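You operate a simulated robot arm through the tools that you are given. There is no shell and no other tool.

The job below is to be done with a simulated robot arm. You get a single attempt, and the scene is never put back.

JOB
Uncover the FORM console, clamp disc J2 on it and level it.
Fine: lid into the red CAPS bin; turn both TILT knobs till X and Y show 0; leave it clamped.

Only the result counts: the job must be done as asked and must still hold three seconds after the hand-in. Knocking over, shifting, dropping, spilling or breaking anything else fails it. A push-on lid holds only when it is set on centred and level and pressed home; a screw cap is set on level and turned clockwise until tight.

ROBOT AND FRAMES
A 6-joint arm with a fingered hand, fixed in place. Base frame: the origin is at the foot of the arm, x ahead of it, y to its left, z up. Readings come in m, degrees, newtons and seconds.
With the tool pointing down near the work surface it reaches from about 0.32 to 0.8 m from the base axis. Its first joint turns from -115.0 to 115.0 degrees. Payload 4 kg.
The tool frame sits at the grasp point between the pads (the TCP): z along the fingers, y along the line on which they close. The tips reach 0.026 m beyond it. The gripper opens to 0.164 m. The gripper's body begins 0.073 m behind the TCP. The gripper is a hand of 5 fingers: y runs from the thumb to the fingers, the wrist lies at [0, 0, -0.239] in the tool frame.
Orientation is that of the tool frame in the base frame, as [roll, pitch, yaw] about the fixed x, y, z axes, in that order (R = Rz(yaw) Ry(pitch) Rx(roll)). With the fingers straight down and closing along the base's y, the tool's x points along the base's -x, its y along +y and its z along -z.

CONTROLS
- The arm moves only by the tool servo_tool. Its argument "plan" is text: rows parted by semicolons, each of 6 numbers parted by spaces: the shift along the tool's x, y, z in units of 150 mm (1.0 is 150 mm), then the turn, a rotation vector about the tool's x, y, z in units of 60 degrees (1.0 is 60 degrees). In form: tx ty tz wx wy wz; .... A call has 1 to 20 rows; each row is the pose to reach, as a shift and turn from the pose commanded when the call began, along the tool's axes at that moment. A call with a number of a shift or a turn outside -1 to 1 is refused whole. A row lasts 0.2 s, in which the tool goes at most 0.05 m and 8.6 degrees; a call with a longer step from one row to the next is refused whole. Where a pose cannot be reached the arm comes as near as it can. A force on the tool above 40 N (or 10 N above the force at the start of the call, whichever is more), or a blocked arm, ends the call early, and 0.2 s more pass. In this call time passes only in rows, and 0.2 s behind the last. The reply holds the time, the measured pose of the TCP, the force on the tool along the base axes, the opening and the grip force, in the units named above and with some noise, with the torque about the TCP (base axes, N m) and any sound that the robot's microphone picked up, and new pictures: "show" is both (left out), scene, wrist or none.
- Cameras (640 x 400 px; columns grow to the right, rows downward): "scene" is fixed at [0.3981, -0.4995, 1.6958]; the picture's right is [-0.26, 0.96, 0.00], its down [0.90, 0.25, -0.35] and it looks along [-0.33, -0.09, -0.94] (base axes); focal length 339 px, centre (320, 200). "wrist" rides on the gripper at [0.051, -0.07, -0.093] in the tool frame; the picture's right is [0.81, 0.59, 0.00], its down [-0.43, 0.60, -0.68] and it looks along [-0.40, 0.55, 0.74] (tool axes); focal length 270 px, centre (320, 200). There is no depth. A picture from a camera that has moved, and an enlarged one, comes with that camera's place and axes in the base frame and with its lens.
- slide_trunk(by): slides the trunk up (or, below 0, down) by that many m; the arm rides with it, the base frame stays. It gives what a move gives, with no picture.
- set_fingers(finger1, finger2, finger3, finger4, thumb_bend): sets how far each is bent, from 0 (flat) to 1 (curled in); at 0.3 the hand is open as for a grip, at 0.7 the pads meet at the TCP. One left out holds its place. A second passes; each finger stops where it meets its share of the squeeze, and holds until it gets a number again. It is the only way to open and close the hand. It gives what a move gives, with no picture; readings hold the bend of each and the force on the fingers (four entries, about 0 where the hand has none), thumb and palm.
- zoom(camera, box): a new picture of the part [left, top, right, bottom] of that camera's present view, enlarged. No time passes.
- job_done(): hands the job in; it is judged then, once.

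Nothing tells you positions but the pictures and the camera data. Unless the task says otherwise, let go and move clear before handing in.

The tools are called after "Emit:" by a JSON object that holds its "method" and its "body". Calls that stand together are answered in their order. servo_tool: Moves the arm, as the interface text tells. Its arguments: {"type":"object","properties":{"plan":{"type":"string"},"show":{"type":"string","enum":["both","scene","wrist","none"]}},"required":["plan"]} The other tools are called the same way: slide_trunk (by) slides the trunk up or down; set_fingers (finger1, finger2, finger3, finger4, thumb_bend) moves the fingers one by one; zoom (camera, box) takes an enlarged picture of a part of a camera's view; job_done () hands the job in.

At the start:

```text
clock: 0.0
position: [0.1428, -0.4971, 1.2691]
tcp_rot: [180.0, 0.1, 179.9]
wrist_force: [0.2, -0.7, -0.4]
moment: [0.02, -0.03, 0.0]
width: 0.1641
grip_force: 0.1
shape: jaw
bend: [0.3, 0.3, 0.3, 0.3, 0.3]
finger forces: [0.1, 0.0, 0.1, 0.1, 0.0, 0.0]
trunk travel left (down, up): [-0.875, 0.115]
```

scene: 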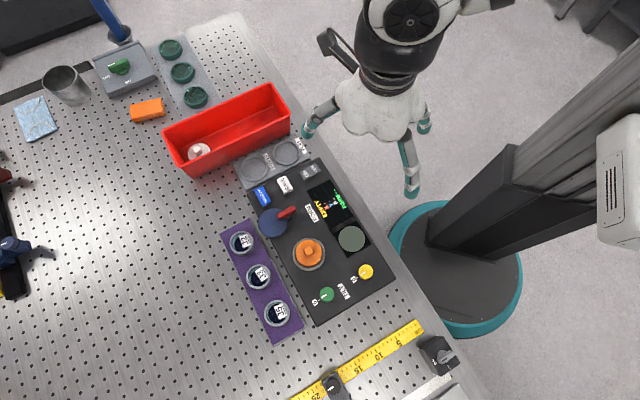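
wrist: 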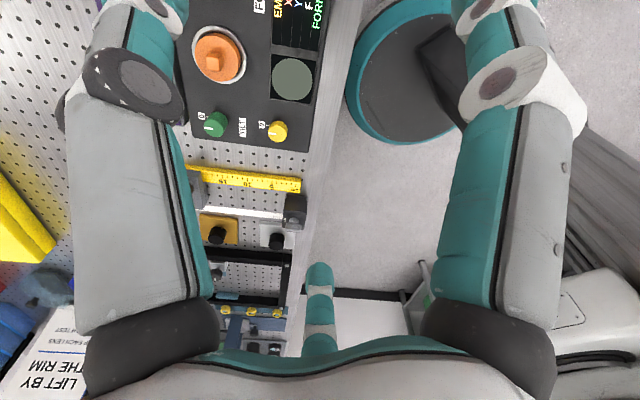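

I see a dark console with an orange lid, a purple rack with three discs, a red bin, and green and yellow knobs. I'll enlarge the parts first to read the labels.

Emit:
{"method": "zoom", "body": {"camera": "scene", "box": [220, 140, 400, 340]}}

Emit:
{"method": "zoom", "body": {"camera": "scene", "box": [280, 180, 380, 260]}}

Emit:
{"method": "zoom", "body": {"camera": "scene", "box": [220, 220, 310, 345]}}

Emit:
{"method": "zoom", "body": {"camera": "scene", "box": [150, 70, 320, 200]}}

Emit:
{"method": "zoom", "body": {"camera": "scene", "box": [0, 0, 640, 400]}}

Emit:
{"method": "zoom", "body": {"camera": "scene", "box": [290, 240, 390, 320]}}

```text
2.00 times, centred on (310, 240) of scene
camera zoom: at [0.3981, -0.4995, 1.6958], right [-0.26, 0.96, 0.0], down [0.9, 0.25, -0.35], along [-0.33, -0.09, -0.94], focal length 677 px, centre (340, 120)
```

zoom: 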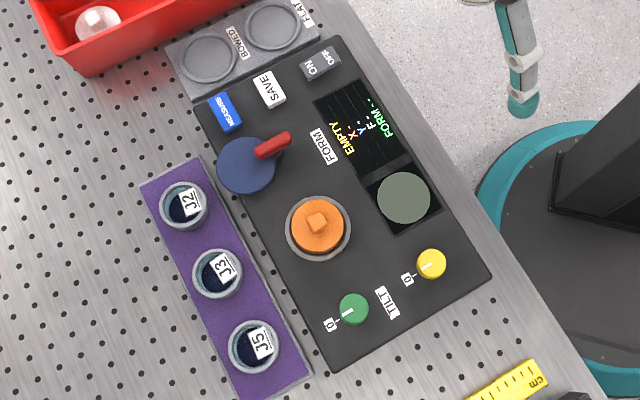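

```text
5.00 times, centred on (330, 220) of scene
camera zoom: at [0.3981, -0.4995, 1.6958], right [-0.26, 0.96, 0.0], down [0.9, 0.25, -0.35], along [-0.33, -0.09, -0.94], focal length 1694 px, centre (270, 100)
```

zoom: 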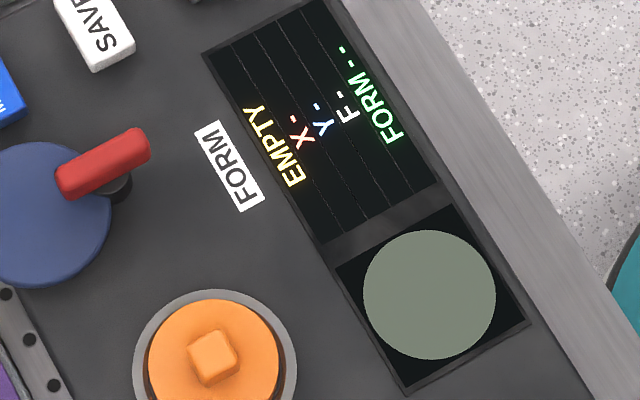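

```text
3.20 times, centred on (265, 282) of scene
camera zoom: at [0.3981, -0.4995, 1.6958], right [-0.26, 0.96, 0.0], down [0.9, 0.25, -0.35], along [-0.33, -0.09, -0.94], focal length 1084 px, centre (496, -64)
```

zoom: 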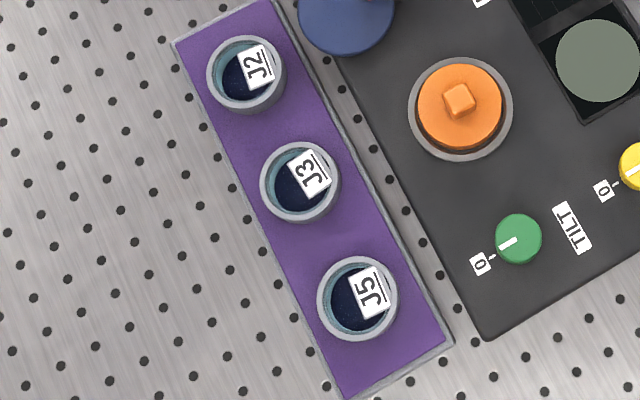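

```text
3.08 times, centred on (235, 135) of scene
camera zoom: at [0.3981, -0.4995, 1.6958], right [-0.26, 0.96, 0.0], down [0.9, 0.25, -0.35], along [-0.33, -0.09, -0.94], focal length 1042 px, centre (582, 400)
```

zoom: 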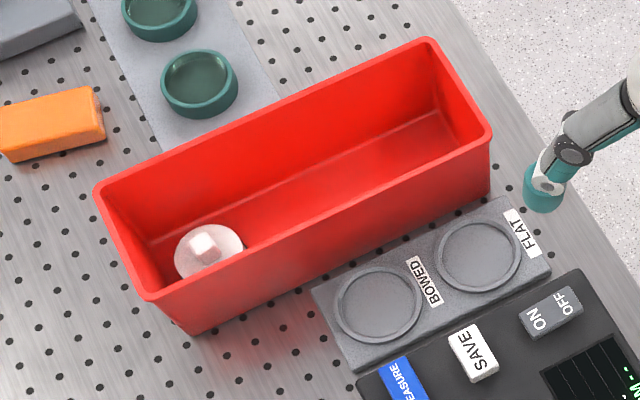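

```text
1.00 times, centred on (320, 200) of scene (not enlarged: the box is as wide or as high as the picture)
camera zoom: at [0.3981, -0.4995, 1.6958], right [-0.26, 0.96, 0.0], down [0.9, 0.25, -0.35], along [-0.33, -0.09, -0.94], focal length 339 px, centre (320, 200)
```

zoom: 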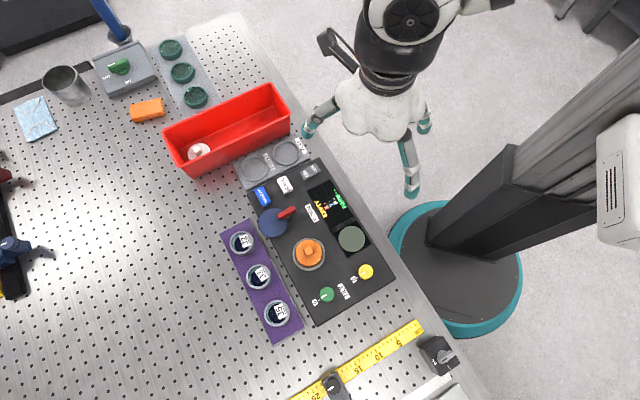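

```text
5.00 times, centred on (340, 280) of scene
camera zoom: at [0.3981, -0.4995, 1.6958], right [-0.26, 0.96, 0.0], down [0.9, 0.25, -0.35], along [-0.33, -0.09, -0.94], focal length 1694 px, centre (220, -200)
```

zoom: 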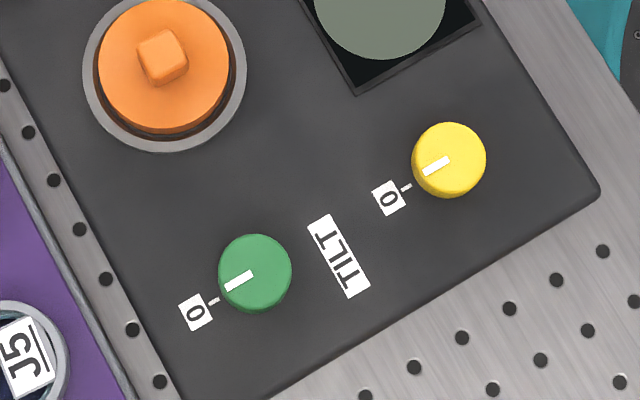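

The green knob's top comes out near (0.34, -0.50, 0.97). The disc rack lies on the far side of the console and the red CAPS bin stands to its left. Next I'll look at the hand and the rest of the bench.

Emit:
{"method": "zoom", "body": {"camera": "scene", "box": [280, 0, 480, 220]}}

Emit:
{"method": "zoom", "body": {"camera": "wrist", "box": [170, 0, 350, 160]}}

Emit:
{"method": "zoom", "body": {"camera": "scene", "box": [0, 0, 220, 140]}}

Emit:
{"method": "zoom", "body": {"camera": "scene", "box": [280, 310, 480, 400]}}

```text
1.82 times, centred on (380, 110) of scene
camera zoom: at [0.3981, -0.4995, 1.6958], right [-0.26, 0.96, 0.0], down [0.9, 0.25, -0.35], along [-0.33, -0.09, -0.94], focal length 616 px, centre (211, 364)
```

zoom: 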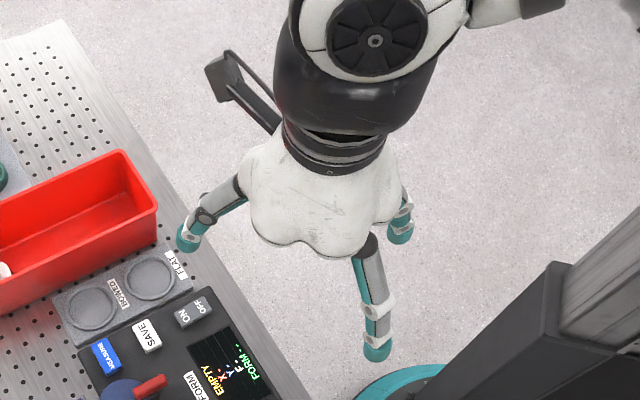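

```text
2.50 times, centred on (260, 80) of wrist
camera zoom: at [0.0919, -0.5667, 1.3631], right [-0.81, 0.59, 0.0], down [0.43, 0.6, 0.68], along [0.4, 0.55, -0.74], focal length 676 px, centre (470, 500)
```

zoom: 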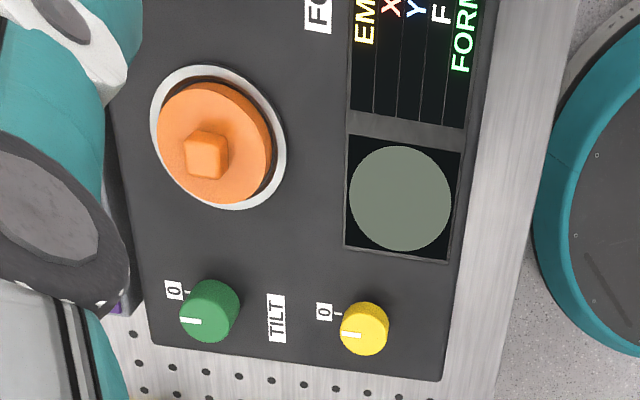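

```text
2.86 times, centred on (110, 70) of scene
camera zoom: at [0.3981, -0.4995, 1.6958], right [-0.26, 0.96, 0.0], down [0.9, 0.25, -0.35], along [-0.33, -0.09, -0.94], focal length 968 px, centre (920, 571)
```

zoom: 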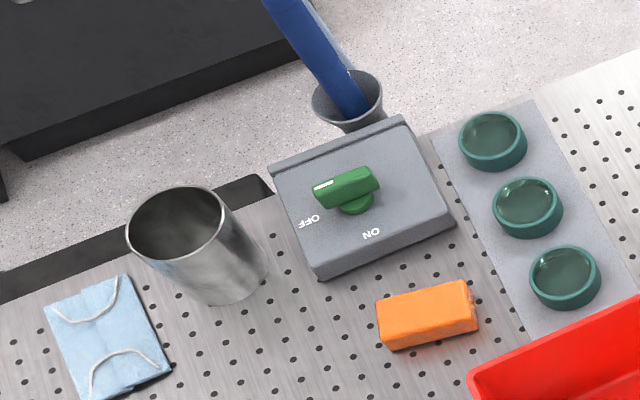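

```text
3.20 times, centred on (380, 355) of scene
camera zoom: at [0.3981, -0.4995, 1.6958], right [-0.26, 0.96, 0.0], down [0.9, 0.25, -0.35], along [-0.33, -0.09, -0.94], focal length 1084 px, centre (128, -296)
```

zoom: 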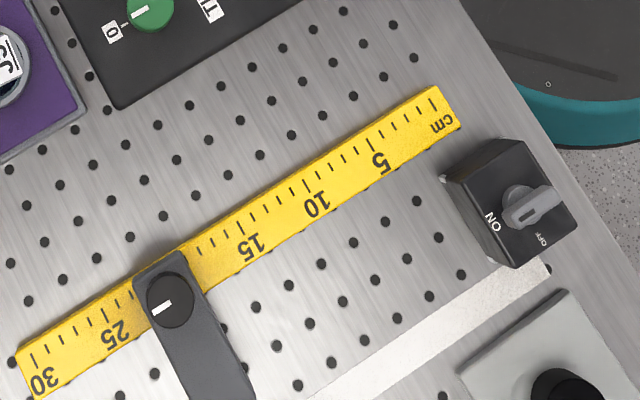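

The hand has a thumb facing four fingers spread along the tool's x. I'll try finger shapes here in free air before going near anything.

Emit:
{"method": "set_fingers", "body": {"finger1": 1.0, "finger2": 0.3, "finger3": 0.3, "finger4": 1.0, "thumb_bend": 0.3}}

Emit:
{"method": "servo_tool", "body": {"plan": "0 0 0 0 0 0", "show": "both"}}

Emit:
{"method": "zoom", "body": {"camera": "scene", "box": [280, 60, 460, 220]}}

```text
clock: 1.0
position: [0.1445, -0.498, 1.2699]
tcp_rot: [-179.9, 0.0, -179.9]
wrist_force: [-0.4, -0.3, -0.7]
moment: [0.0, -0.01, 0.01]
width: 0.0779
grip_force: 0.0
shape: fingers
bend: [0.76, 0.3, 0.3, 0.76, 0.3]
finger forces: [0.0, 0.1, 0.0, 0.0, 0.0, 0.0]
trunk travel left (down, up): [-0.875, 0.115]
```

```text
clock: 1.4
position: [0.1437, -0.4979, 1.2707]
tcp_rot: [180.0, 0.0, -179.9]
wrist_force: [0.1, -0.3, 0.3]
moment: [0.02, -0.01, 0.02]
width: 0.078
grip_force: 0.2
shape: fingers
bend: [0.77, 0.3, 0.3, 0.77, 0.3]
finger forces: [0.1, 0.0, 0.1, 0.0, 0.1, 0.1]
trunk travel left (down, up): [-0.875, 0.115]
camera wrist: at [0.0919, -0.5667, 1.3631], right [-0.81, 0.59, 0.0], down [0.43, 0.6, 0.68], along [0.4, 0.55, -0.74], focal length 270 px, centre (320, 200)
```

scene: 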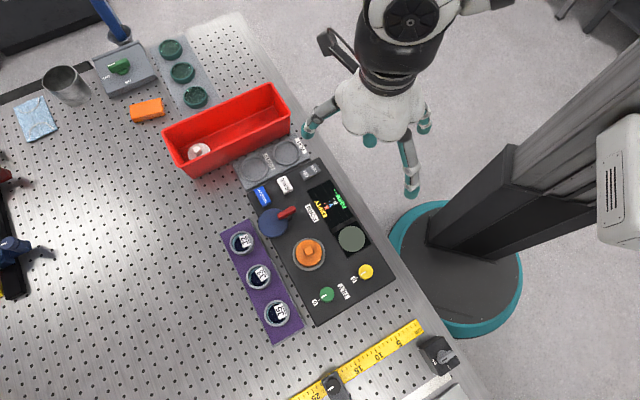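
wrist: 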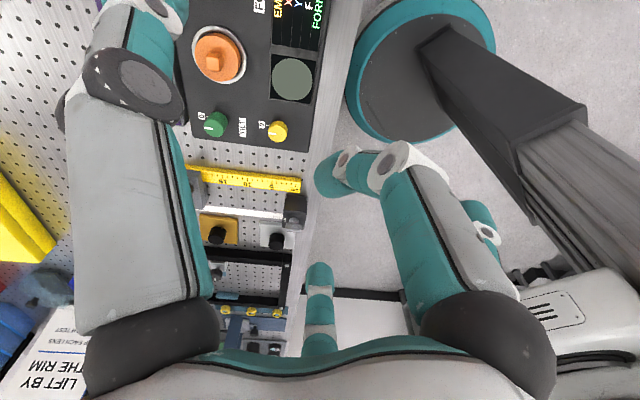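

```text
2.50 times, centred on (370, 140) of scene
camera zoom: at [0.3981, -0.4995, 1.6958], right [-0.26, 0.96, 0.0], down [0.9, 0.25, -0.35], along [-0.33, -0.09, -0.94], focal length 847 px, centre (195, 350)
```

zoom: 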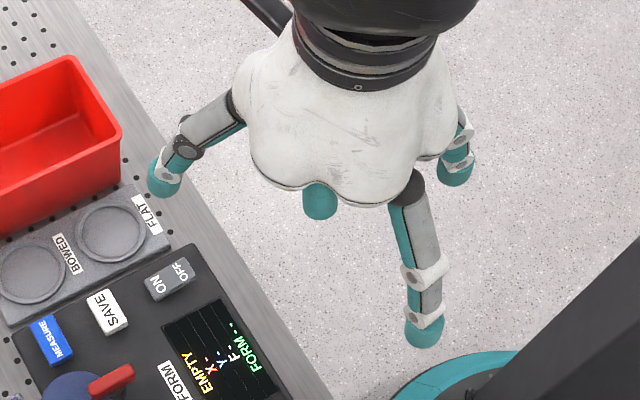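

Fingers 1 and 4 stop at about 0.77, as if they meet each other. I'll move them one at a time to learn which finger is where.

Emit:
{"method": "set_fingers", "body": {"finger1": 0.3, "finger4": 1.0}}

Emit:
{"method": "zoom", "body": {"camera": "scene", "box": [280, 60, 460, 220]}}

Emit:
{"method": "zoom", "body": {"camera": "wrist", "box": [0, 0, 640, 400]}}

Emit:
{"method": "set_fingers", "body": {"finger1": 0.0, "finger2": 0.0, "finger3": 0.7, "finger4": 0.0, "thumb_bend": 0.7}}

Emit:
{"method": "zoom", "body": {"camera": "scene", "box": [280, 60, 460, 220]}}

Emit:
{"method": "zoom", "body": {"camera": "wrist", "box": [0, 0, 640, 400]}}

```text
clock: 2.4
position: [0.1432, -0.497, 1.2692]
tcp_rot: [180.0, 0.0, 179.9]
wrist_force: [0.3, 0.3, 0.2]
moment: [0.02, 0.02, 0.0]
width: 0.0908
grip_force: 0.1
shape: fingers
bend: [0.3, 0.3, 0.3, 1.0, 0.3]
finger forces: [0.1, 0.0, 0.0, 0.0, 0.0, 0.1]
trunk travel left (down, up): [-0.875, 0.115]
```

```text
2.50 times, centred on (370, 140) of scene
camera zoom: at [0.3981, -0.4995, 1.6958], right [-0.26, 0.96, 0.0], down [0.9, 0.25, -0.35], along [-0.33, -0.09, -0.94], focal length 847 px, centre (195, 350)
```

zoom: 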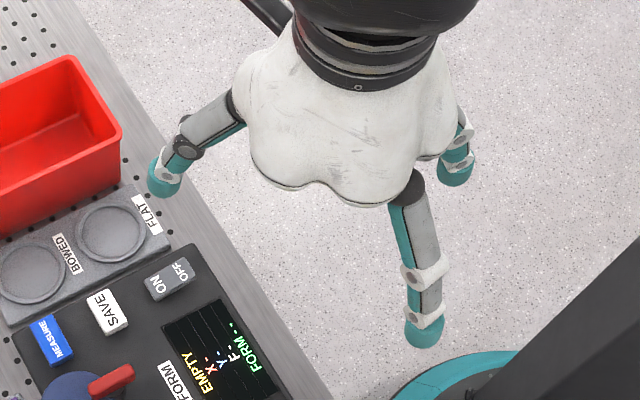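

```text
1.00 times, centred on (320, 200) of wrist (not enlarged: the box is as wide or as high as the picture)
camera zoom: at [0.092, -0.5667, 1.3631], right [-0.81, 0.59, 0.0], down [0.43, 0.6, 0.68], along [0.4, 0.55, -0.74], focal length 270 px, centre (320, 200)
```

zoom: 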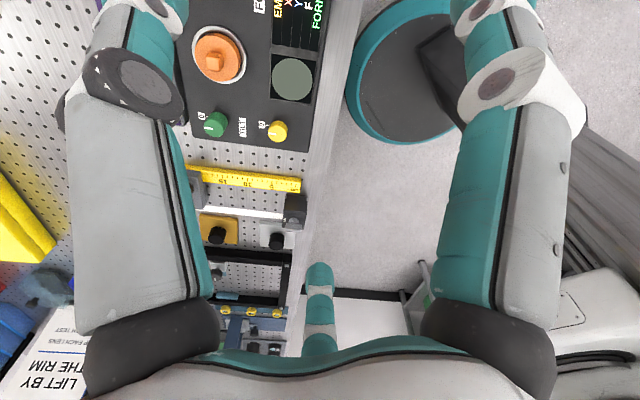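

```text
clock: 3.4
position: [0.1437, -0.4983, 1.2679]
tcp_rot: [-180.0, 0.0, -180.0]
wrist_force: [0.4, 0.0, -0.5]
moment: [0.01, -0.01, 0.03]
width: 0.1009
grip_force: 0.1
shape: fingers
bend: [0.01, 0.01, 0.7, 0.01, 0.7]
finger forces: [0.0, 0.0, 0.0, 0.0, 0.0, 0.0]
trunk travel left (down, up): [-0.875, 0.115]
```

```text
2.50 times, centred on (370, 140) of scene
camera zoom: at [0.3981, -0.4995, 1.6958], right [-0.26, 0.96, 0.0], down [0.9, 0.25, -0.35], along [-0.33, -0.09, -0.94], focal length 847 px, centre (195, 350)
```

zoom: 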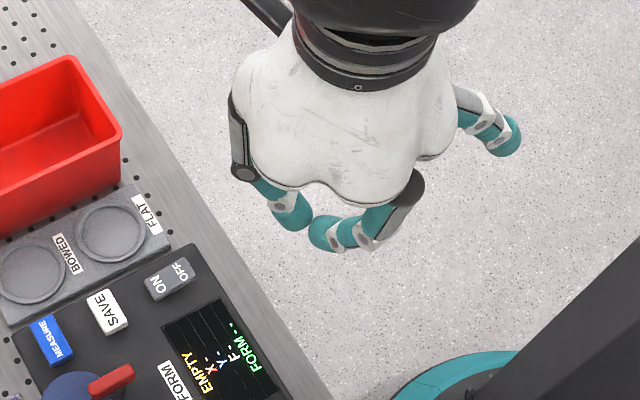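

```text
1.00 times, centred on (320, 200) of wrist (not enlarged: the box is as wide or as high as the picture)
camera zoom: at [0.092, -0.5667, 1.3631], right [-0.81, 0.59, 0.0], down [0.43, 0.6, 0.68], along [0.4, 0.55, -0.74], focal length 270 px, centre (320, 200)
```

zoom: 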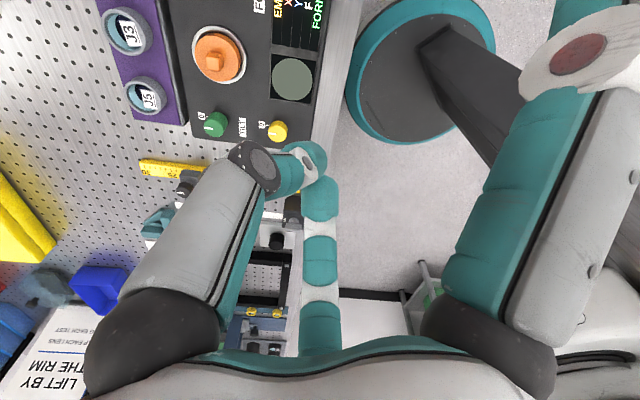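

Finger 3 meets the thumb at the TCP and finger 1 is the one nearest the camera. I still can't place finger 4, so I'll tilt the hand toward the scene camera to see its layout.

Emit:
{"method": "set_fingers", "body": {"finger1": 0.3, "finger2": 0.3, "finger3": 0.3, "finger4": 0.3, "thumb_bend": 0.3}}

Emit:
{"method": "servo_tool", "body": {"plan": "0 0 0 0 -0.13 0; 0 0 0 0 -0.26 0; 0 0 0 0 -0.39 0; 0 0 0 0 -0.52 0; 0 0 0 0 -0.65 0; 0 0 0 0 -0.78 0; 0 0 0 0 -0.9 0; 0 0 0 0 -1 0", "show": "scene"}}

Emit:
{"method": "zoom", "body": {"camera": "scene", "box": [280, 40, 480, 200]}}

```text
clock: 4.4
position: [0.1426, -0.4985, 1.2701]
tcp_rot: [-180.0, 0.0, -180.0]
wrist_force: [-0.3, 0.1, -0.6]
moment: [0.0, 0.02, 0.01]
width: 0.0908
grip_force: 0.1
shape: fingers
bend: [0.3, 0.3, 0.3, 0.3, 0.3]
finger forces: [0.0, 0.0, 0.1, 0.0, 0.0, 0.1]
trunk travel left (down, up): [-0.875, 0.115]
```

```text
clock: 6.2
position: [0.2965, -0.6681, 1.4682]
tcp_rot: [171.6, 53.1, 165.4]
wrist_force: [-1.4, -0.5, 0.3]
moment: [0.08, -0.03, 0.11]
width: 0.0908
grip_force: 0.1
shape: fingers
bend: [0.3, 0.3, 0.3, 0.3, 0.3]
finger forces: [0.0, 0.1, 0.0, 0.0, 0.0, 0.0]
out of reach, approached as far as the arm can: row 1, 2, 3, 4, 5, 6, 7, 8
trunk travel left (down, up): [-0.875, 0.115]
```

scene: 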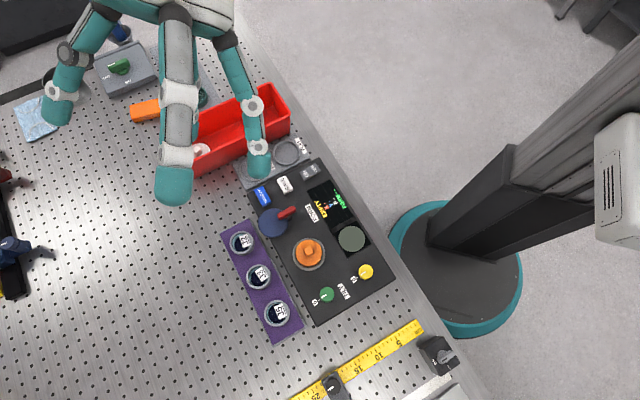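

```text
2.50 times, centred on (380, 120) of scene
camera zoom: at [0.3981, -0.4995, 1.6958], right [-0.26, 0.96, 0.0], down [0.9, 0.25, -0.35], along [-0.33, -0.09, -0.94], focal length 847 px, centre (170, 400)
```

zoom: 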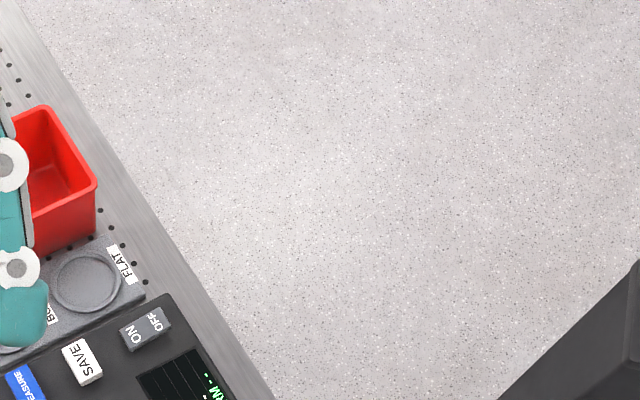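

Emit:
{"method": "zoom", "body": {"camera": "scene", "box": [0, 0, 300, 220]}}

Emit:
{"method": "zoom", "body": {"camera": "wrist", "box": [0, 0, 640, 400]}}

```text
1.82 times, centred on (150, 110) of scene
camera zoom: at [0.3981, -0.4995, 1.6958], right [-0.26, 0.96, 0.0], down [0.9, 0.25, -0.35], along [-0.33, -0.09, -0.94], focal length 616 px, centre (629, 364)
```

zoom: 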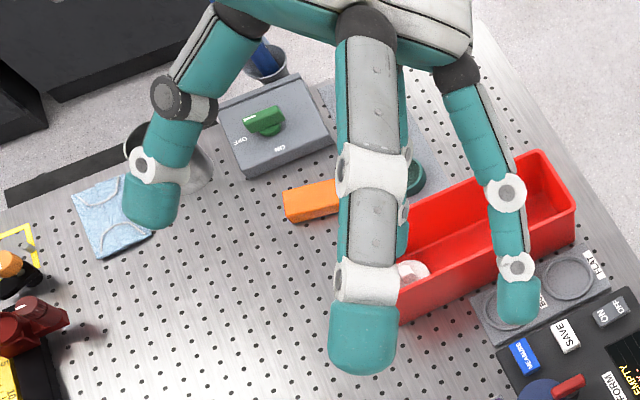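

```text
1.00 times, centred on (320, 200) of wrist (not enlarged: the box is as wide or as high as the picture)
camera zoom: at [0.1822, -0.7229, 1.4776], right [-0.39, 0.7, -0.6], down [-0.21, 0.56, 0.8], along [0.9, 0.44, -0.07], focal length 270 px, centre (320, 200)
```

zoom: 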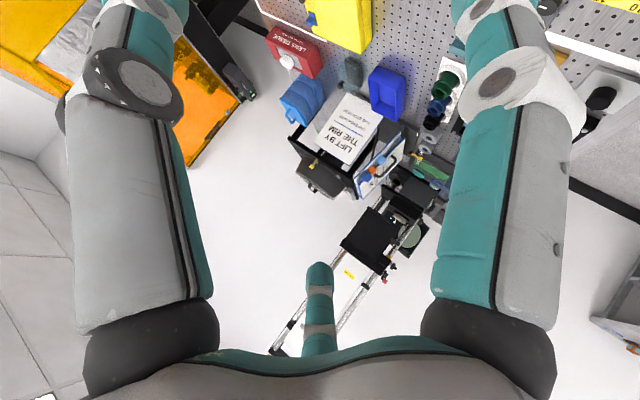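

The hand looks radial: thumb at -y, finger 1 near +x, and fingers 2 and 3 on the +y side. Finger 4 is still unaccounted for, so I'll bend it alone.

Emit:
{"method": "set_fingers", "body": {"finger4": 0.8}}

Emit:
{"method": "zoom", "body": {"camera": "scene", "box": [0, 0, 300, 220]}}

Emit:
{"method": "set_fingers", "body": {"finger4": 0.0, "finger1": 0.8}}

Emit:
{"method": "zoom", "body": {"camera": "scene", "box": [0, 0, 300, 220]}}

Emit:
{"method": "set_fingers", "body": {"finger1": 0.3, "finger2": 0.7, "finger3": 0.7, "thumb_bend": 0.7}}

Emit:
{"method": "zoom", "body": {"camera": "scene", "box": [0, 0, 300, 220]}}

Emit:
{"method": "zoom", "body": {"camera": "wrist", "box": [0, 0, 640, 400]}}

```text
clock: 7.2
position: [0.2977, -0.6634, 1.4712]
tcp_rot: [172.2, 53.1, 166.1]
wrist_force: [-0.2, 0.6, 0.8]
moment: [-0.02, 0.04, 0.0]
width: 0.091
grip_force: 0.1
shape: fingers
bend: [0.3, 0.3, 0.3, 0.8, 0.3]
finger forces: [0.0, 0.0, 0.1, 0.0, 0.1, 0.1]
trunk travel left (down, up): [-0.875, 0.115]
```

```text
1.82 times, centred on (150, 110) of scene
camera zoom: at [0.3981, -0.4995, 1.6958], right [-0.26, 0.96, 0.0], down [0.9, 0.25, -0.35], along [-0.33, -0.09, -0.94], focal length 616 px, centre (629, 364)
```

zoom: 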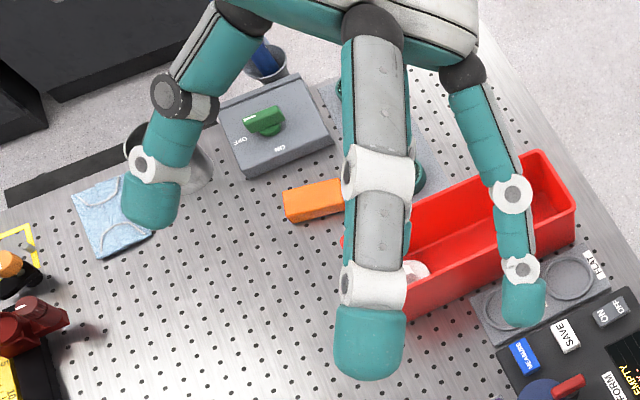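

```text
clock: 8.2
position: [0.2985, -0.6632, 1.4719]
tcp_rot: [172.3, 53.1, 166.0]
wrist_force: [0.7, -0.3, 0.2]
moment: [0.0, 0.0, 0.03]
width: 0.0791
grip_force: 0.0
shape: fingers
bend: [0.8, 0.3, 0.3, 0.01, 0.3]
finger forces: [0.0, 0.0, 0.0, 0.0, 0.0, 0.0]
trunk travel left (down, up): [-0.875, 0.115]
```

```text
1.82 times, centred on (150, 110) of scene
camera zoom: at [0.3981, -0.4995, 1.6958], right [-0.26, 0.96, 0.0], down [0.9, 0.25, -0.35], along [-0.33, -0.09, -0.94], focal length 616 px, centre (629, 364)
```

zoom: 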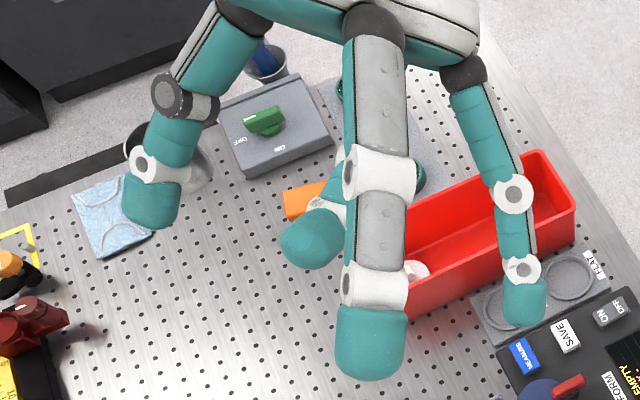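

```text
clock: 9.2
position: [0.2966, -0.6638, 1.473]
tcp_rot: [172.3, 53.1, 166.0]
wrist_force: [-0.4, 0.2, 0.1]
moment: [-0.03, -0.02, 0.01]
width: 0.0724
grip_force: 0.1
shape: fingers
bend: [0.3, 0.69, 0.69, 0.01, 0.7]
finger forces: [0.0, 0.0, 0.0, 0.0, 0.1, 0.1]
trunk travel left (down, up): [-0.875, 0.115]
```

```text
1.82 times, centred on (150, 110) of scene
camera zoom: at [0.3981, -0.4995, 1.6958], right [-0.26, 0.96, 0.0], down [0.9, 0.25, -0.35], along [-0.33, -0.09, -0.94], focal length 616 px, centre (629, 364)
```

zoom: 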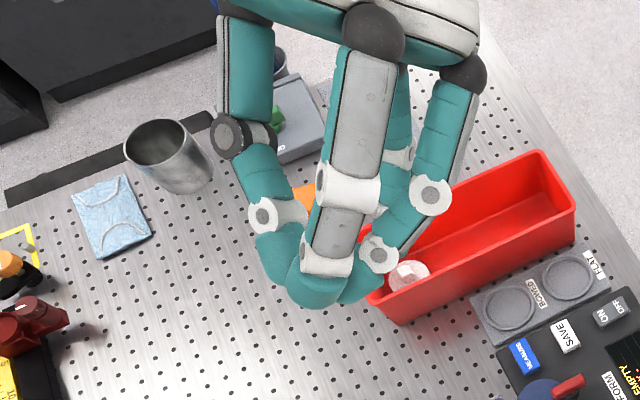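

```text
1.00 times, centred on (320, 200) of wrist (not enlarged: the box is as wide or as high as the picture)
camera zoom: at [0.1838, -0.7185, 1.4815], right [-0.39, 0.7, -0.6], down [-0.21, 0.57, 0.8], along [0.9, 0.44, -0.07], focal length 270 px, centre (320, 200)
```

zoom: 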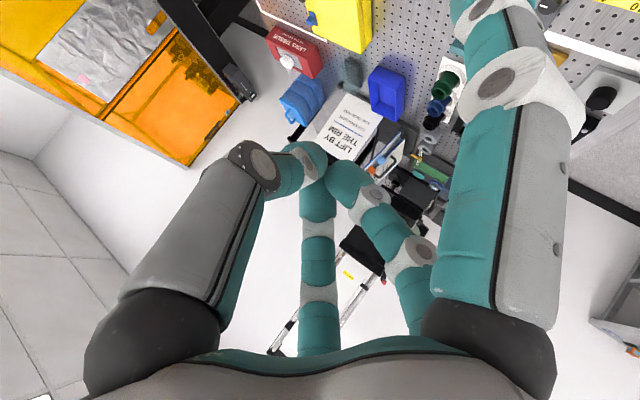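

The hand turns out to be a thumb plus fingers 1–3; no finger 4 shows. There's also a sign on the bench reading "LIFT BY THE RIM", which I'll read in full along with the objects around it.

Emit:
{"method": "zoom", "body": {"camera": "wrist", "box": [260, 20, 460, 180]}}

Emit:
{"method": "zoom", "body": {"camera": "wrist", "box": [310, 90, 390, 170]}}

Emit:
{"method": "zoom", "body": {"camera": "scene", "box": [0, 80, 180, 300]}}

```text
2.50 times, centred on (360, 100) of wrist
camera zoom: at [0.1838, -0.7185, 1.4815], right [-0.39, 0.7, -0.6], down [-0.21, 0.57, 0.8], along [0.9, 0.44, -0.07], focal length 676 px, centre (220, 450)
```

zoom: 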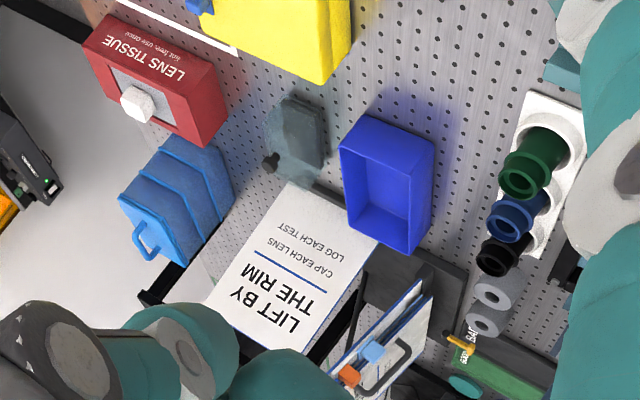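

```text
5.00 times, centred on (350, 130) of wrist
camera zoom: at [0.1838, -0.7185, 1.4815], right [-0.39, 0.7, -0.6], down [-0.21, 0.57, 0.8], along [0.9, 0.44, -0.07], focal length 1351 px, centre (170, 550)
```

zoom: 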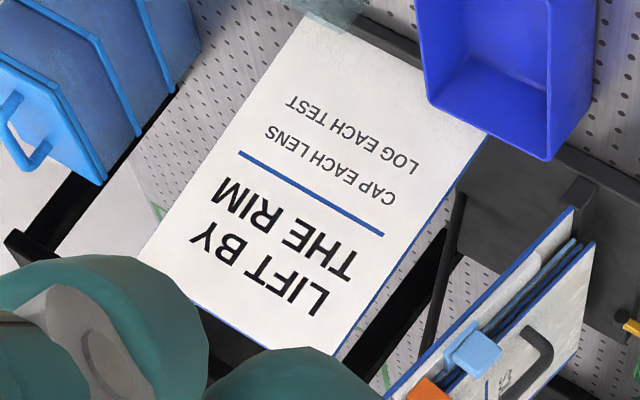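

```text
1.82 times, centred on (90, 190) of scene
camera zoom: at [0.3981, -0.4995, 1.6958], right [-0.26, 0.96, 0.0], down [0.9, 0.25, -0.35], along [-0.33, -0.09, -0.94], focal length 616 px, centre (738, 218)
```

zoom: 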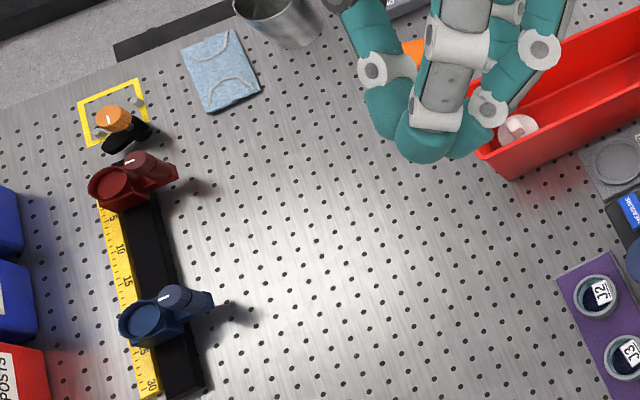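

The sign says "LIFT BY THE RIM", so I'll handle the disc by its rim. The console lies at 45° in the base frame, with the lid near (0.26, -0.56). I'll bring the hand back to vertical now.

Emit:
{"method": "servo_tool", "body": {"plan": "0 0 0 0 0.13 0; 0 0 0 0 0.26 0; 0 0 0 0 0.39 0; 0 0 0 0 0.52 0; 0 0 0 0 0.65 0; 0 0 0 0 0.78 0; 0 0 0 0 0.88 0", "show": "scene"}}

Emit:
{"method": "set_fingers", "body": {"finger1": 0.3, "finger2": 0.3, "finger3": 0.3, "finger4": 0.3, "thumb_bend": 0.3}}

```text
clock: 10.8
position: [0.2761, -0.5842, 1.3631]
tcp_rot: [178.8, 2.3, 172.0]
wrist_force: [0.3, 0.0, -1.0]
moment: [0.0, 0.03, 0.02]
width: 0.0724
grip_force: 0.1
shape: fingers
bend: [0.3, 0.69, 0.69, 0.01, 0.7]
finger forces: [0.1, 0.1, 0.0, 0.0, 0.0, 0.0]
out of reach, approached as far as the arm can: row 1, 2, 3, 4, 5, 6, 7
trunk travel left (down, up): [-0.875, 0.115]
```

scene: 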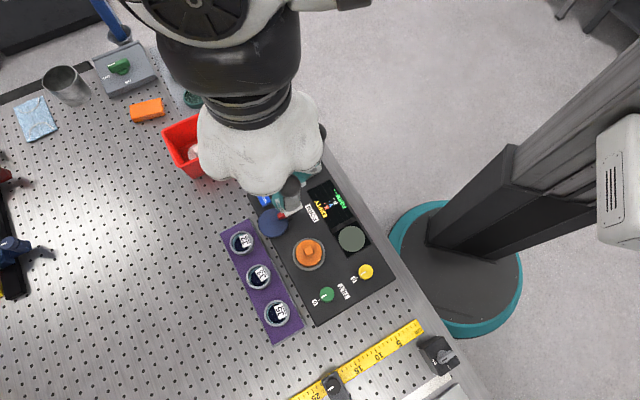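

```text
clock: 11.8
position: [0.2744, -0.584, 1.3644]
tcp_rot: [178.9, 2.4, 172.1]
wrist_force: [-1.0, 0.4, 0.7]
moment: [-0.01, 0.01, -0.01]
width: 0.0902
grip_force: 0.0
shape: fingers
bend: [0.3, 0.3, 0.3, 0.3, 0.3]
finger forces: [0.0, 0.0, 0.0, 0.1, 0.0, 0.0]
trunk travel left (down, up): [-0.875, 0.115]
```

Emit:
{"method": "slide_trunk", "body": {"by": -0.12}}

Emit:
{"method": "servo_tool", "body": {"plan": "0 0 0 0 0 0", "show": "both"}}

```text
clock: 13.3
position: [0.2755, -0.5843, 1.244]
tcp_rot: [178.9, 2.3, 172.1]
wrist_force: [-0.1, 0.4, -0.3]
moment: [0.0, -0.02, 0.0]
width: 0.0906
grip_force: 0.0
shape: fingers
bend: [0.3, 0.3, 0.3, 0.3, 0.3]
finger forces: [0.1, 0.0, 0.0, 0.1, 0.1, 0.0]
trunk travel left (down, up): [-0.755, 0.235]
```

```text
clock: 13.7
position: [0.276, -0.5848, 1.2422]
tcp_rot: [178.9, 2.4, 172.1]
wrist_force: [0.5, -0.6, 0.5]
moment: [0.0, 0.0, 0.01]
width: 0.0903
grip_force: 0.0
shape: fingers
bend: [0.3, 0.3, 0.3, 0.3, 0.3]
finger forces: [0.0, 0.1, 0.0, 0.1, 0.0, 0.0]
trunk travel left (down, up): [-0.755, 0.235]
camera wrist: at [0.2112, -0.6469, 1.3332], right [-0.72, 0.69, -0.02], down [0.48, 0.52, 0.71], along [0.5, 0.5, -0.71], focal length 270 px, centre (320, 200)
```

scene: 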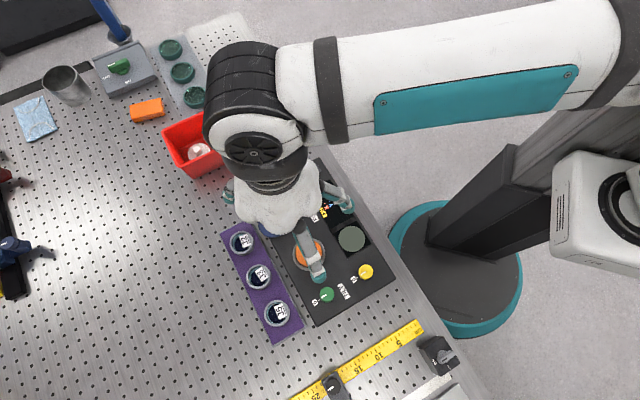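
wrist: 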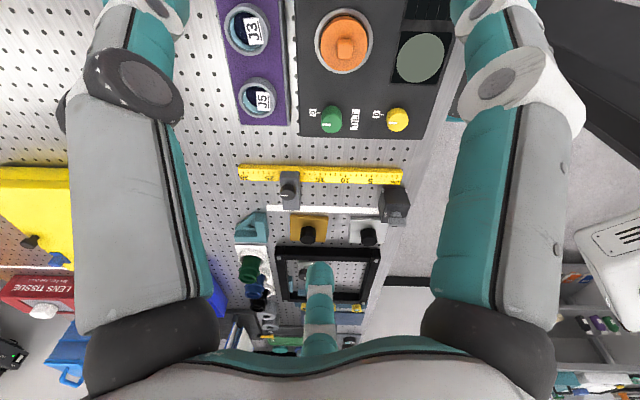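

The hand hangs over the lid and the camera centre marks the TCP. I'll take out the small tilt, then turn 37° so the closing line matches the console's 45°.

Emit:
{"method": "servo_tool", "body": {"plan": "0 0 0 0.018 0.04 0", "show": "none"}}

Emit:
{"method": "servo_tool", "body": {"plan": "0 0 0 0 0 0.14; 0 0 0 0 0 0.28; 0 0 0 0 0 0.42; 0 0 0 0 0 0.54; 0 0 0 0 0 0.617; 0 0 0 0 0 0.617", "show": "both"}}

```text
clock: 14.1
position: [0.2751, -0.5835, 1.2432]
tcp_rot: [-179.9, 0.0, 172.1]
wrist_force: [0.2, 0.5, 0.6]
moment: [0.01, 0.03, -0.01]
width: 0.0903
grip_force: 0.1
shape: fingers
bend: [0.3, 0.3, 0.3, 0.3, 0.3]
finger forces: [0.0, 0.0, 0.0, 0.1, 0.0, 0.0]
trunk travel left (down, up): [-0.755, 0.235]
```

```text
clock: 15.5
position: [0.2751, -0.584, 1.2429]
tcp_rot: [-180.0, 0.1, 135.0]
wrist_force: [-0.4, 0.1, 0.3]
moment: [0.0, -0.02, 0.0]
width: 0.0907
grip_force: 0.1
shape: fingers
bend: [0.3, 0.3, 0.3, 0.3, 0.3]
finger forces: [0.0, 0.0, 0.1, 0.1, 0.0, 0.0]
trunk travel left (down, up): [-0.755, 0.235]
camera wrist: at [0.1899, -0.5969, 1.3361], right [-0.16, 0.99, 0.0], down [0.73, 0.12, 0.68], along [0.67, 0.11, -0.74], focal length 270 px, centre (320, 200)
```

scene: 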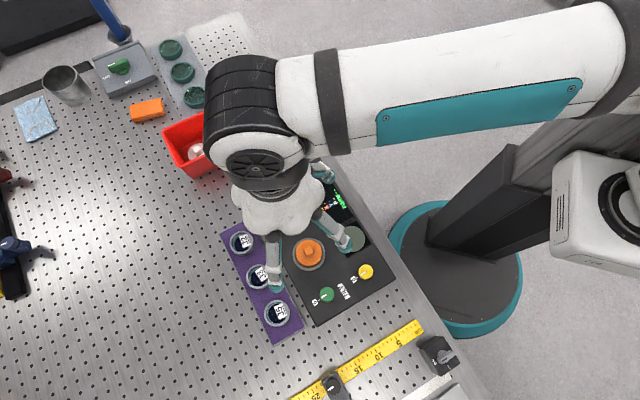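
wrist: 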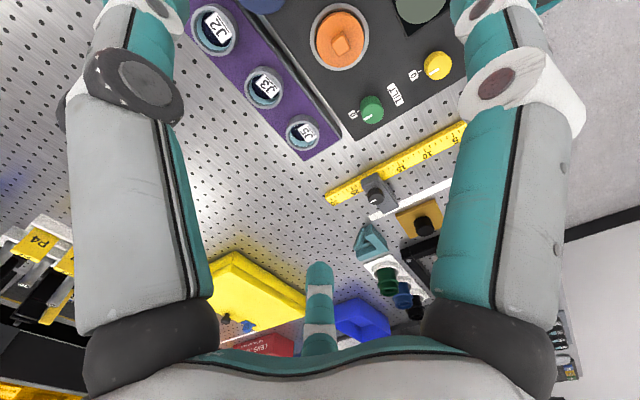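

Emit:
{"method": "zoom", "body": {"camera": "wrist", "box": [180, 0, 340, 160]}}

Emit:
{"method": "zoom", "body": {"camera": "wrist", "box": [290, 0, 470, 150]}}

Emit:
{"method": "zoom", "body": {"camera": "scene", "box": [285, 230, 335, 275]}}

```text
2.50 times, centred on (260, 80) of wrist
camera zoom: at [0.1899, -0.5969, 1.3361], right [-0.16, 0.99, 0.0], down [0.73, 0.12, 0.68], along [0.67, 0.11, -0.74], focal length 676 px, centre (470, 500)
```

zoom: 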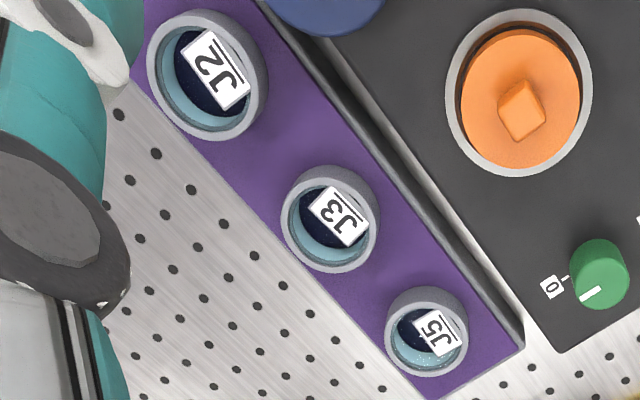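

```text
2.67 times, centred on (380, 75) of wrist
camera zoom: at [0.1899, -0.5969, 1.3361], right [-0.16, 0.99, 0.0], down [0.73, 0.12, 0.68], along [0.67, 0.11, -0.74], focal length 721 px, centre (160, 533)
```

zoom: 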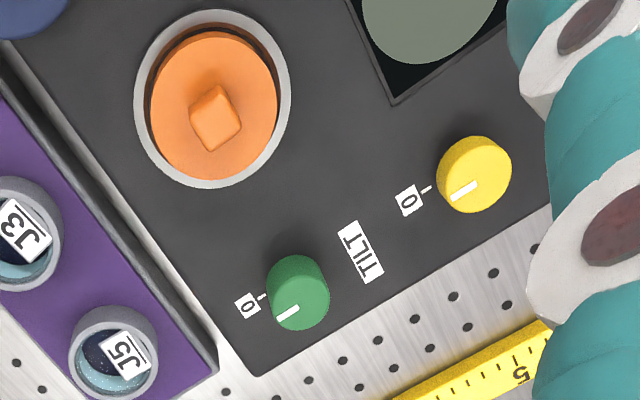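

```text
8.89 times, centred on (310, 252) of scene
camera zoom: at [0.3981, -0.4995, 1.6958], right [-0.26, 0.96, 0.0], down [0.9, 0.25, -0.35], along [-0.33, -0.09, -0.94], focal length 3011 px, centre (409, -267)
```

zoom: 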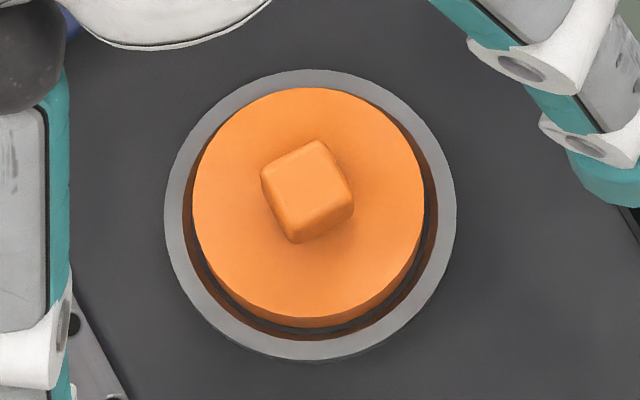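

Lid cube comes out at about (0.262, -0.562, 0.99), squared with the console. I'll part-close thumb, 2 and 3, lay finger 1 flat, and move above the cube.

Emit:
{"method": "set_fingers", "body": {"finger1": 0.0, "finger2": 0.5, "finger3": 0.5, "finger4": 0.0, "thumb_bend": 0.5}}

Emit:
{"method": "servo_tool", "body": {"plan": "0.167 0.04 0.2 0 0 0; 0.167 0.04 0.4 0 0 0; 0.167 0.04 0.6 0 0 0; 0.167 0.04 0.8 0 0 0; 0.167 0.04 1.0 0 0 0; 0.167 0.04 1.0 0 0 0", "show": "both"}}

Emit:
{"method": "zoom", "body": {"camera": "wrist", "box": [200, 0, 460, 200]}}

Emit:
{"method": "zoom", "body": {"camera": "scene", "box": [220, 140, 400, 340]}}

```text
clock: 16.5
position: [0.2746, -0.5842, 1.2429]
tcp_rot: [180.0, 0.0, 135.1]
wrist_force: [-0.4, -0.4, 0.2]
moment: [0.01, 0.03, -0.02]
width: 0.0998
grip_force: 0.0
shape: fingers
bend: [0.01, 0.5, 0.5, 0.01, 0.5]
finger forces: [0.0, 0.0, 0.0, 0.0, 0.0, 0.0]
trunk travel left (down, up): [-0.755, 0.235]
```

```text
clock: 17.9
position: [0.2619, -0.5619, 1.0917]
tcp_rot: [179.9, 0.1, 135.1]
wrist_force: [0.7, -0.7, 0.8]
moment: [0.04, 0.05, 0.03]
width: 0.1002
grip_force: 0.1
shape: fingers
bend: [0.01, 0.5, 0.5, 0.01, 0.5]
finger forces: [0.1, 0.1, 0.0, 0.0, 0.0, 0.1]
trunk travel left (down, up): [-0.755, 0.235]
camera wrist: at [0.1763, -0.5747, 1.1854], right [-0.16, 0.99, 0.0], down [0.73, 0.12, 0.68], along [0.67, 0.11, -0.74], focal length 270 px, centre (320, 200)
```

scene: 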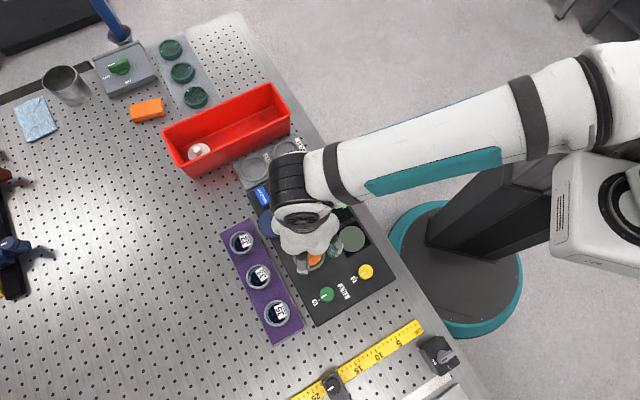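
wrist: 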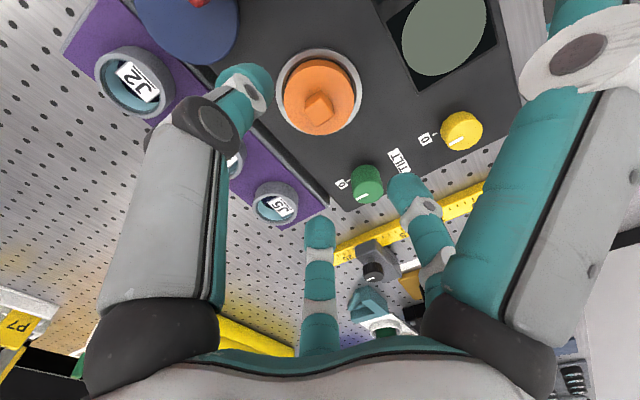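

```text
2.00 times, centred on (330, 100) of wrist
camera zoom: at [0.1763, -0.5747, 1.1854], right [-0.16, 0.99, 0.0], down [0.73, 0.12, 0.68], along [0.67, 0.11, -0.74], focal length 541 px, centre (300, 400)
```

zoom: 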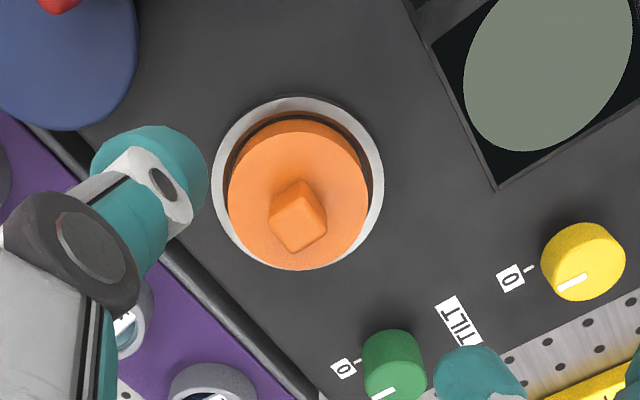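

```text
2.00 times, centred on (310, 240) of scene
camera zoom: at [0.3981, -0.4995, 1.6958], right [-0.26, 0.96, 0.0], down [0.9, 0.25, -0.35], along [-0.33, -0.09, -0.94], focal length 677 px, centre (340, 120)
```

zoom: 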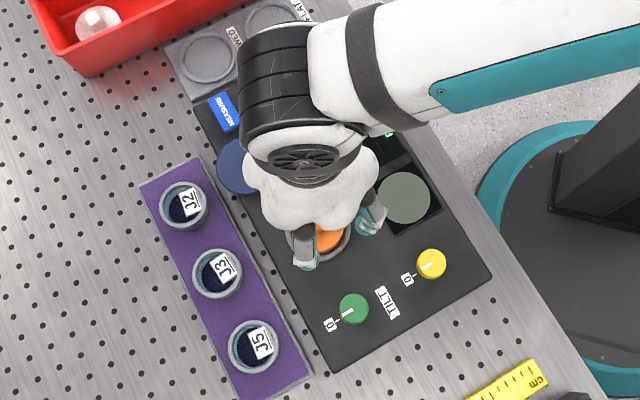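

The cube is centred under the TCP, with its top near z = 0.985. I'll go down until the tips straddle it and look before closing.

Emit:
{"method": "servo_tool", "body": {"plan": "0 0 0.15 0 0 0; 0 0 0.3 0 0 0; 0 0 0.45 0 0 0; 0 0 0.56 0 0 0; 0 0 0.58 0 0 0", "show": "wrist"}}

Emit:
{"method": "zoom", "body": {"camera": "scene", "box": [270, 200, 350, 280]}}

```text
clock: 19.1
position: [0.2606, -0.5637, 1.0066]
tcp_rot: [-180.0, -0.1, 135.1]
wrist_force: [0.3, 0.2, 0.1]
moment: [0.03, -0.02, -0.02]
width: 0.1
grip_force: 0.1
shape: fingers
bend: [0.01, 0.5, 0.5, 0.01, 0.5]
finger forces: [0.1, 0.1, 0.1, 0.0, 0.0, 0.1]
trunk travel left (down, up): [-0.755, 0.235]
camera wrist: at [0.1752, -0.5756, 1.0996], right [-0.16, 0.99, 0.0], down [0.73, 0.12, 0.68], along [0.67, 0.11, -0.74], focal length 270 px, centre (320, 200)
```

wrist: 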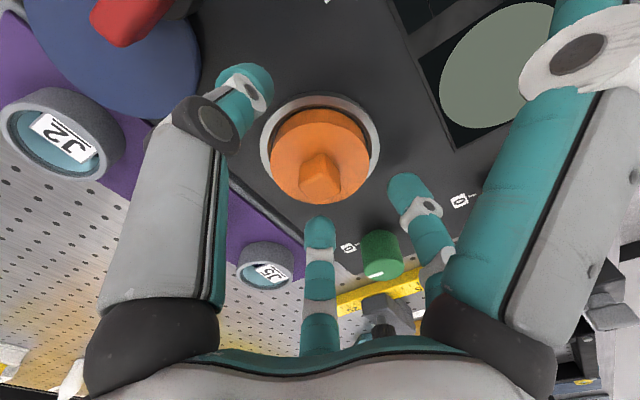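

```text
5.00 times, centred on (310, 240) of scene
camera zoom: at [0.3981, -0.4995, 1.6958], right [-0.26, 0.96, 0.0], down [0.9, 0.25, -0.35], along [-0.33, -0.09, -0.94], focal length 1694 px, centre (370, 0)
```

zoom: 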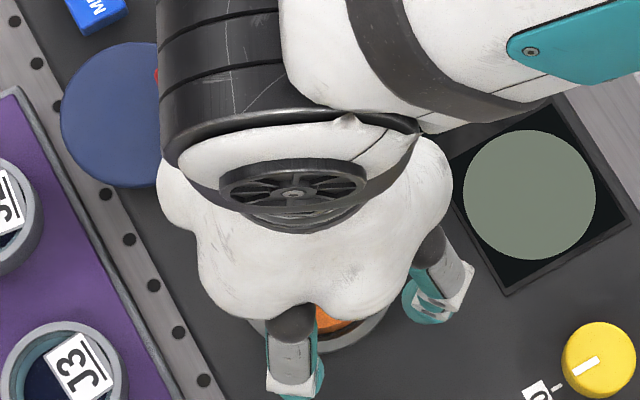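

Emit:
{"method": "zoom", "body": {"camera": "wrist", "box": [230, 60, 430, 260]}}

```text
2.00 times, centred on (330, 160) of wrist
camera zoom: at [0.1752, -0.5756, 1.0996], right [-0.16, 0.99, 0.0], down [0.73, 0.12, 0.68], along [0.67, 0.11, -0.74], focal length 541 px, centre (300, 280)
```

zoom: 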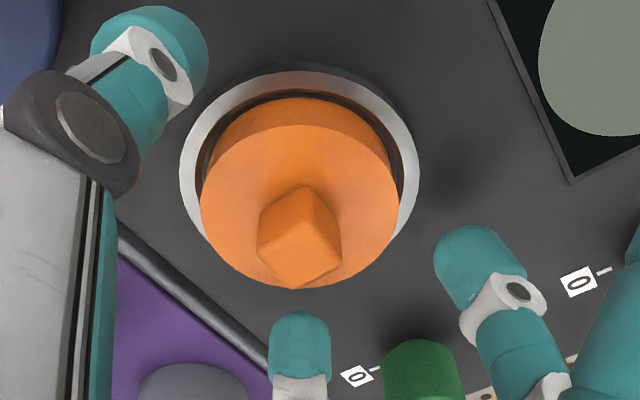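

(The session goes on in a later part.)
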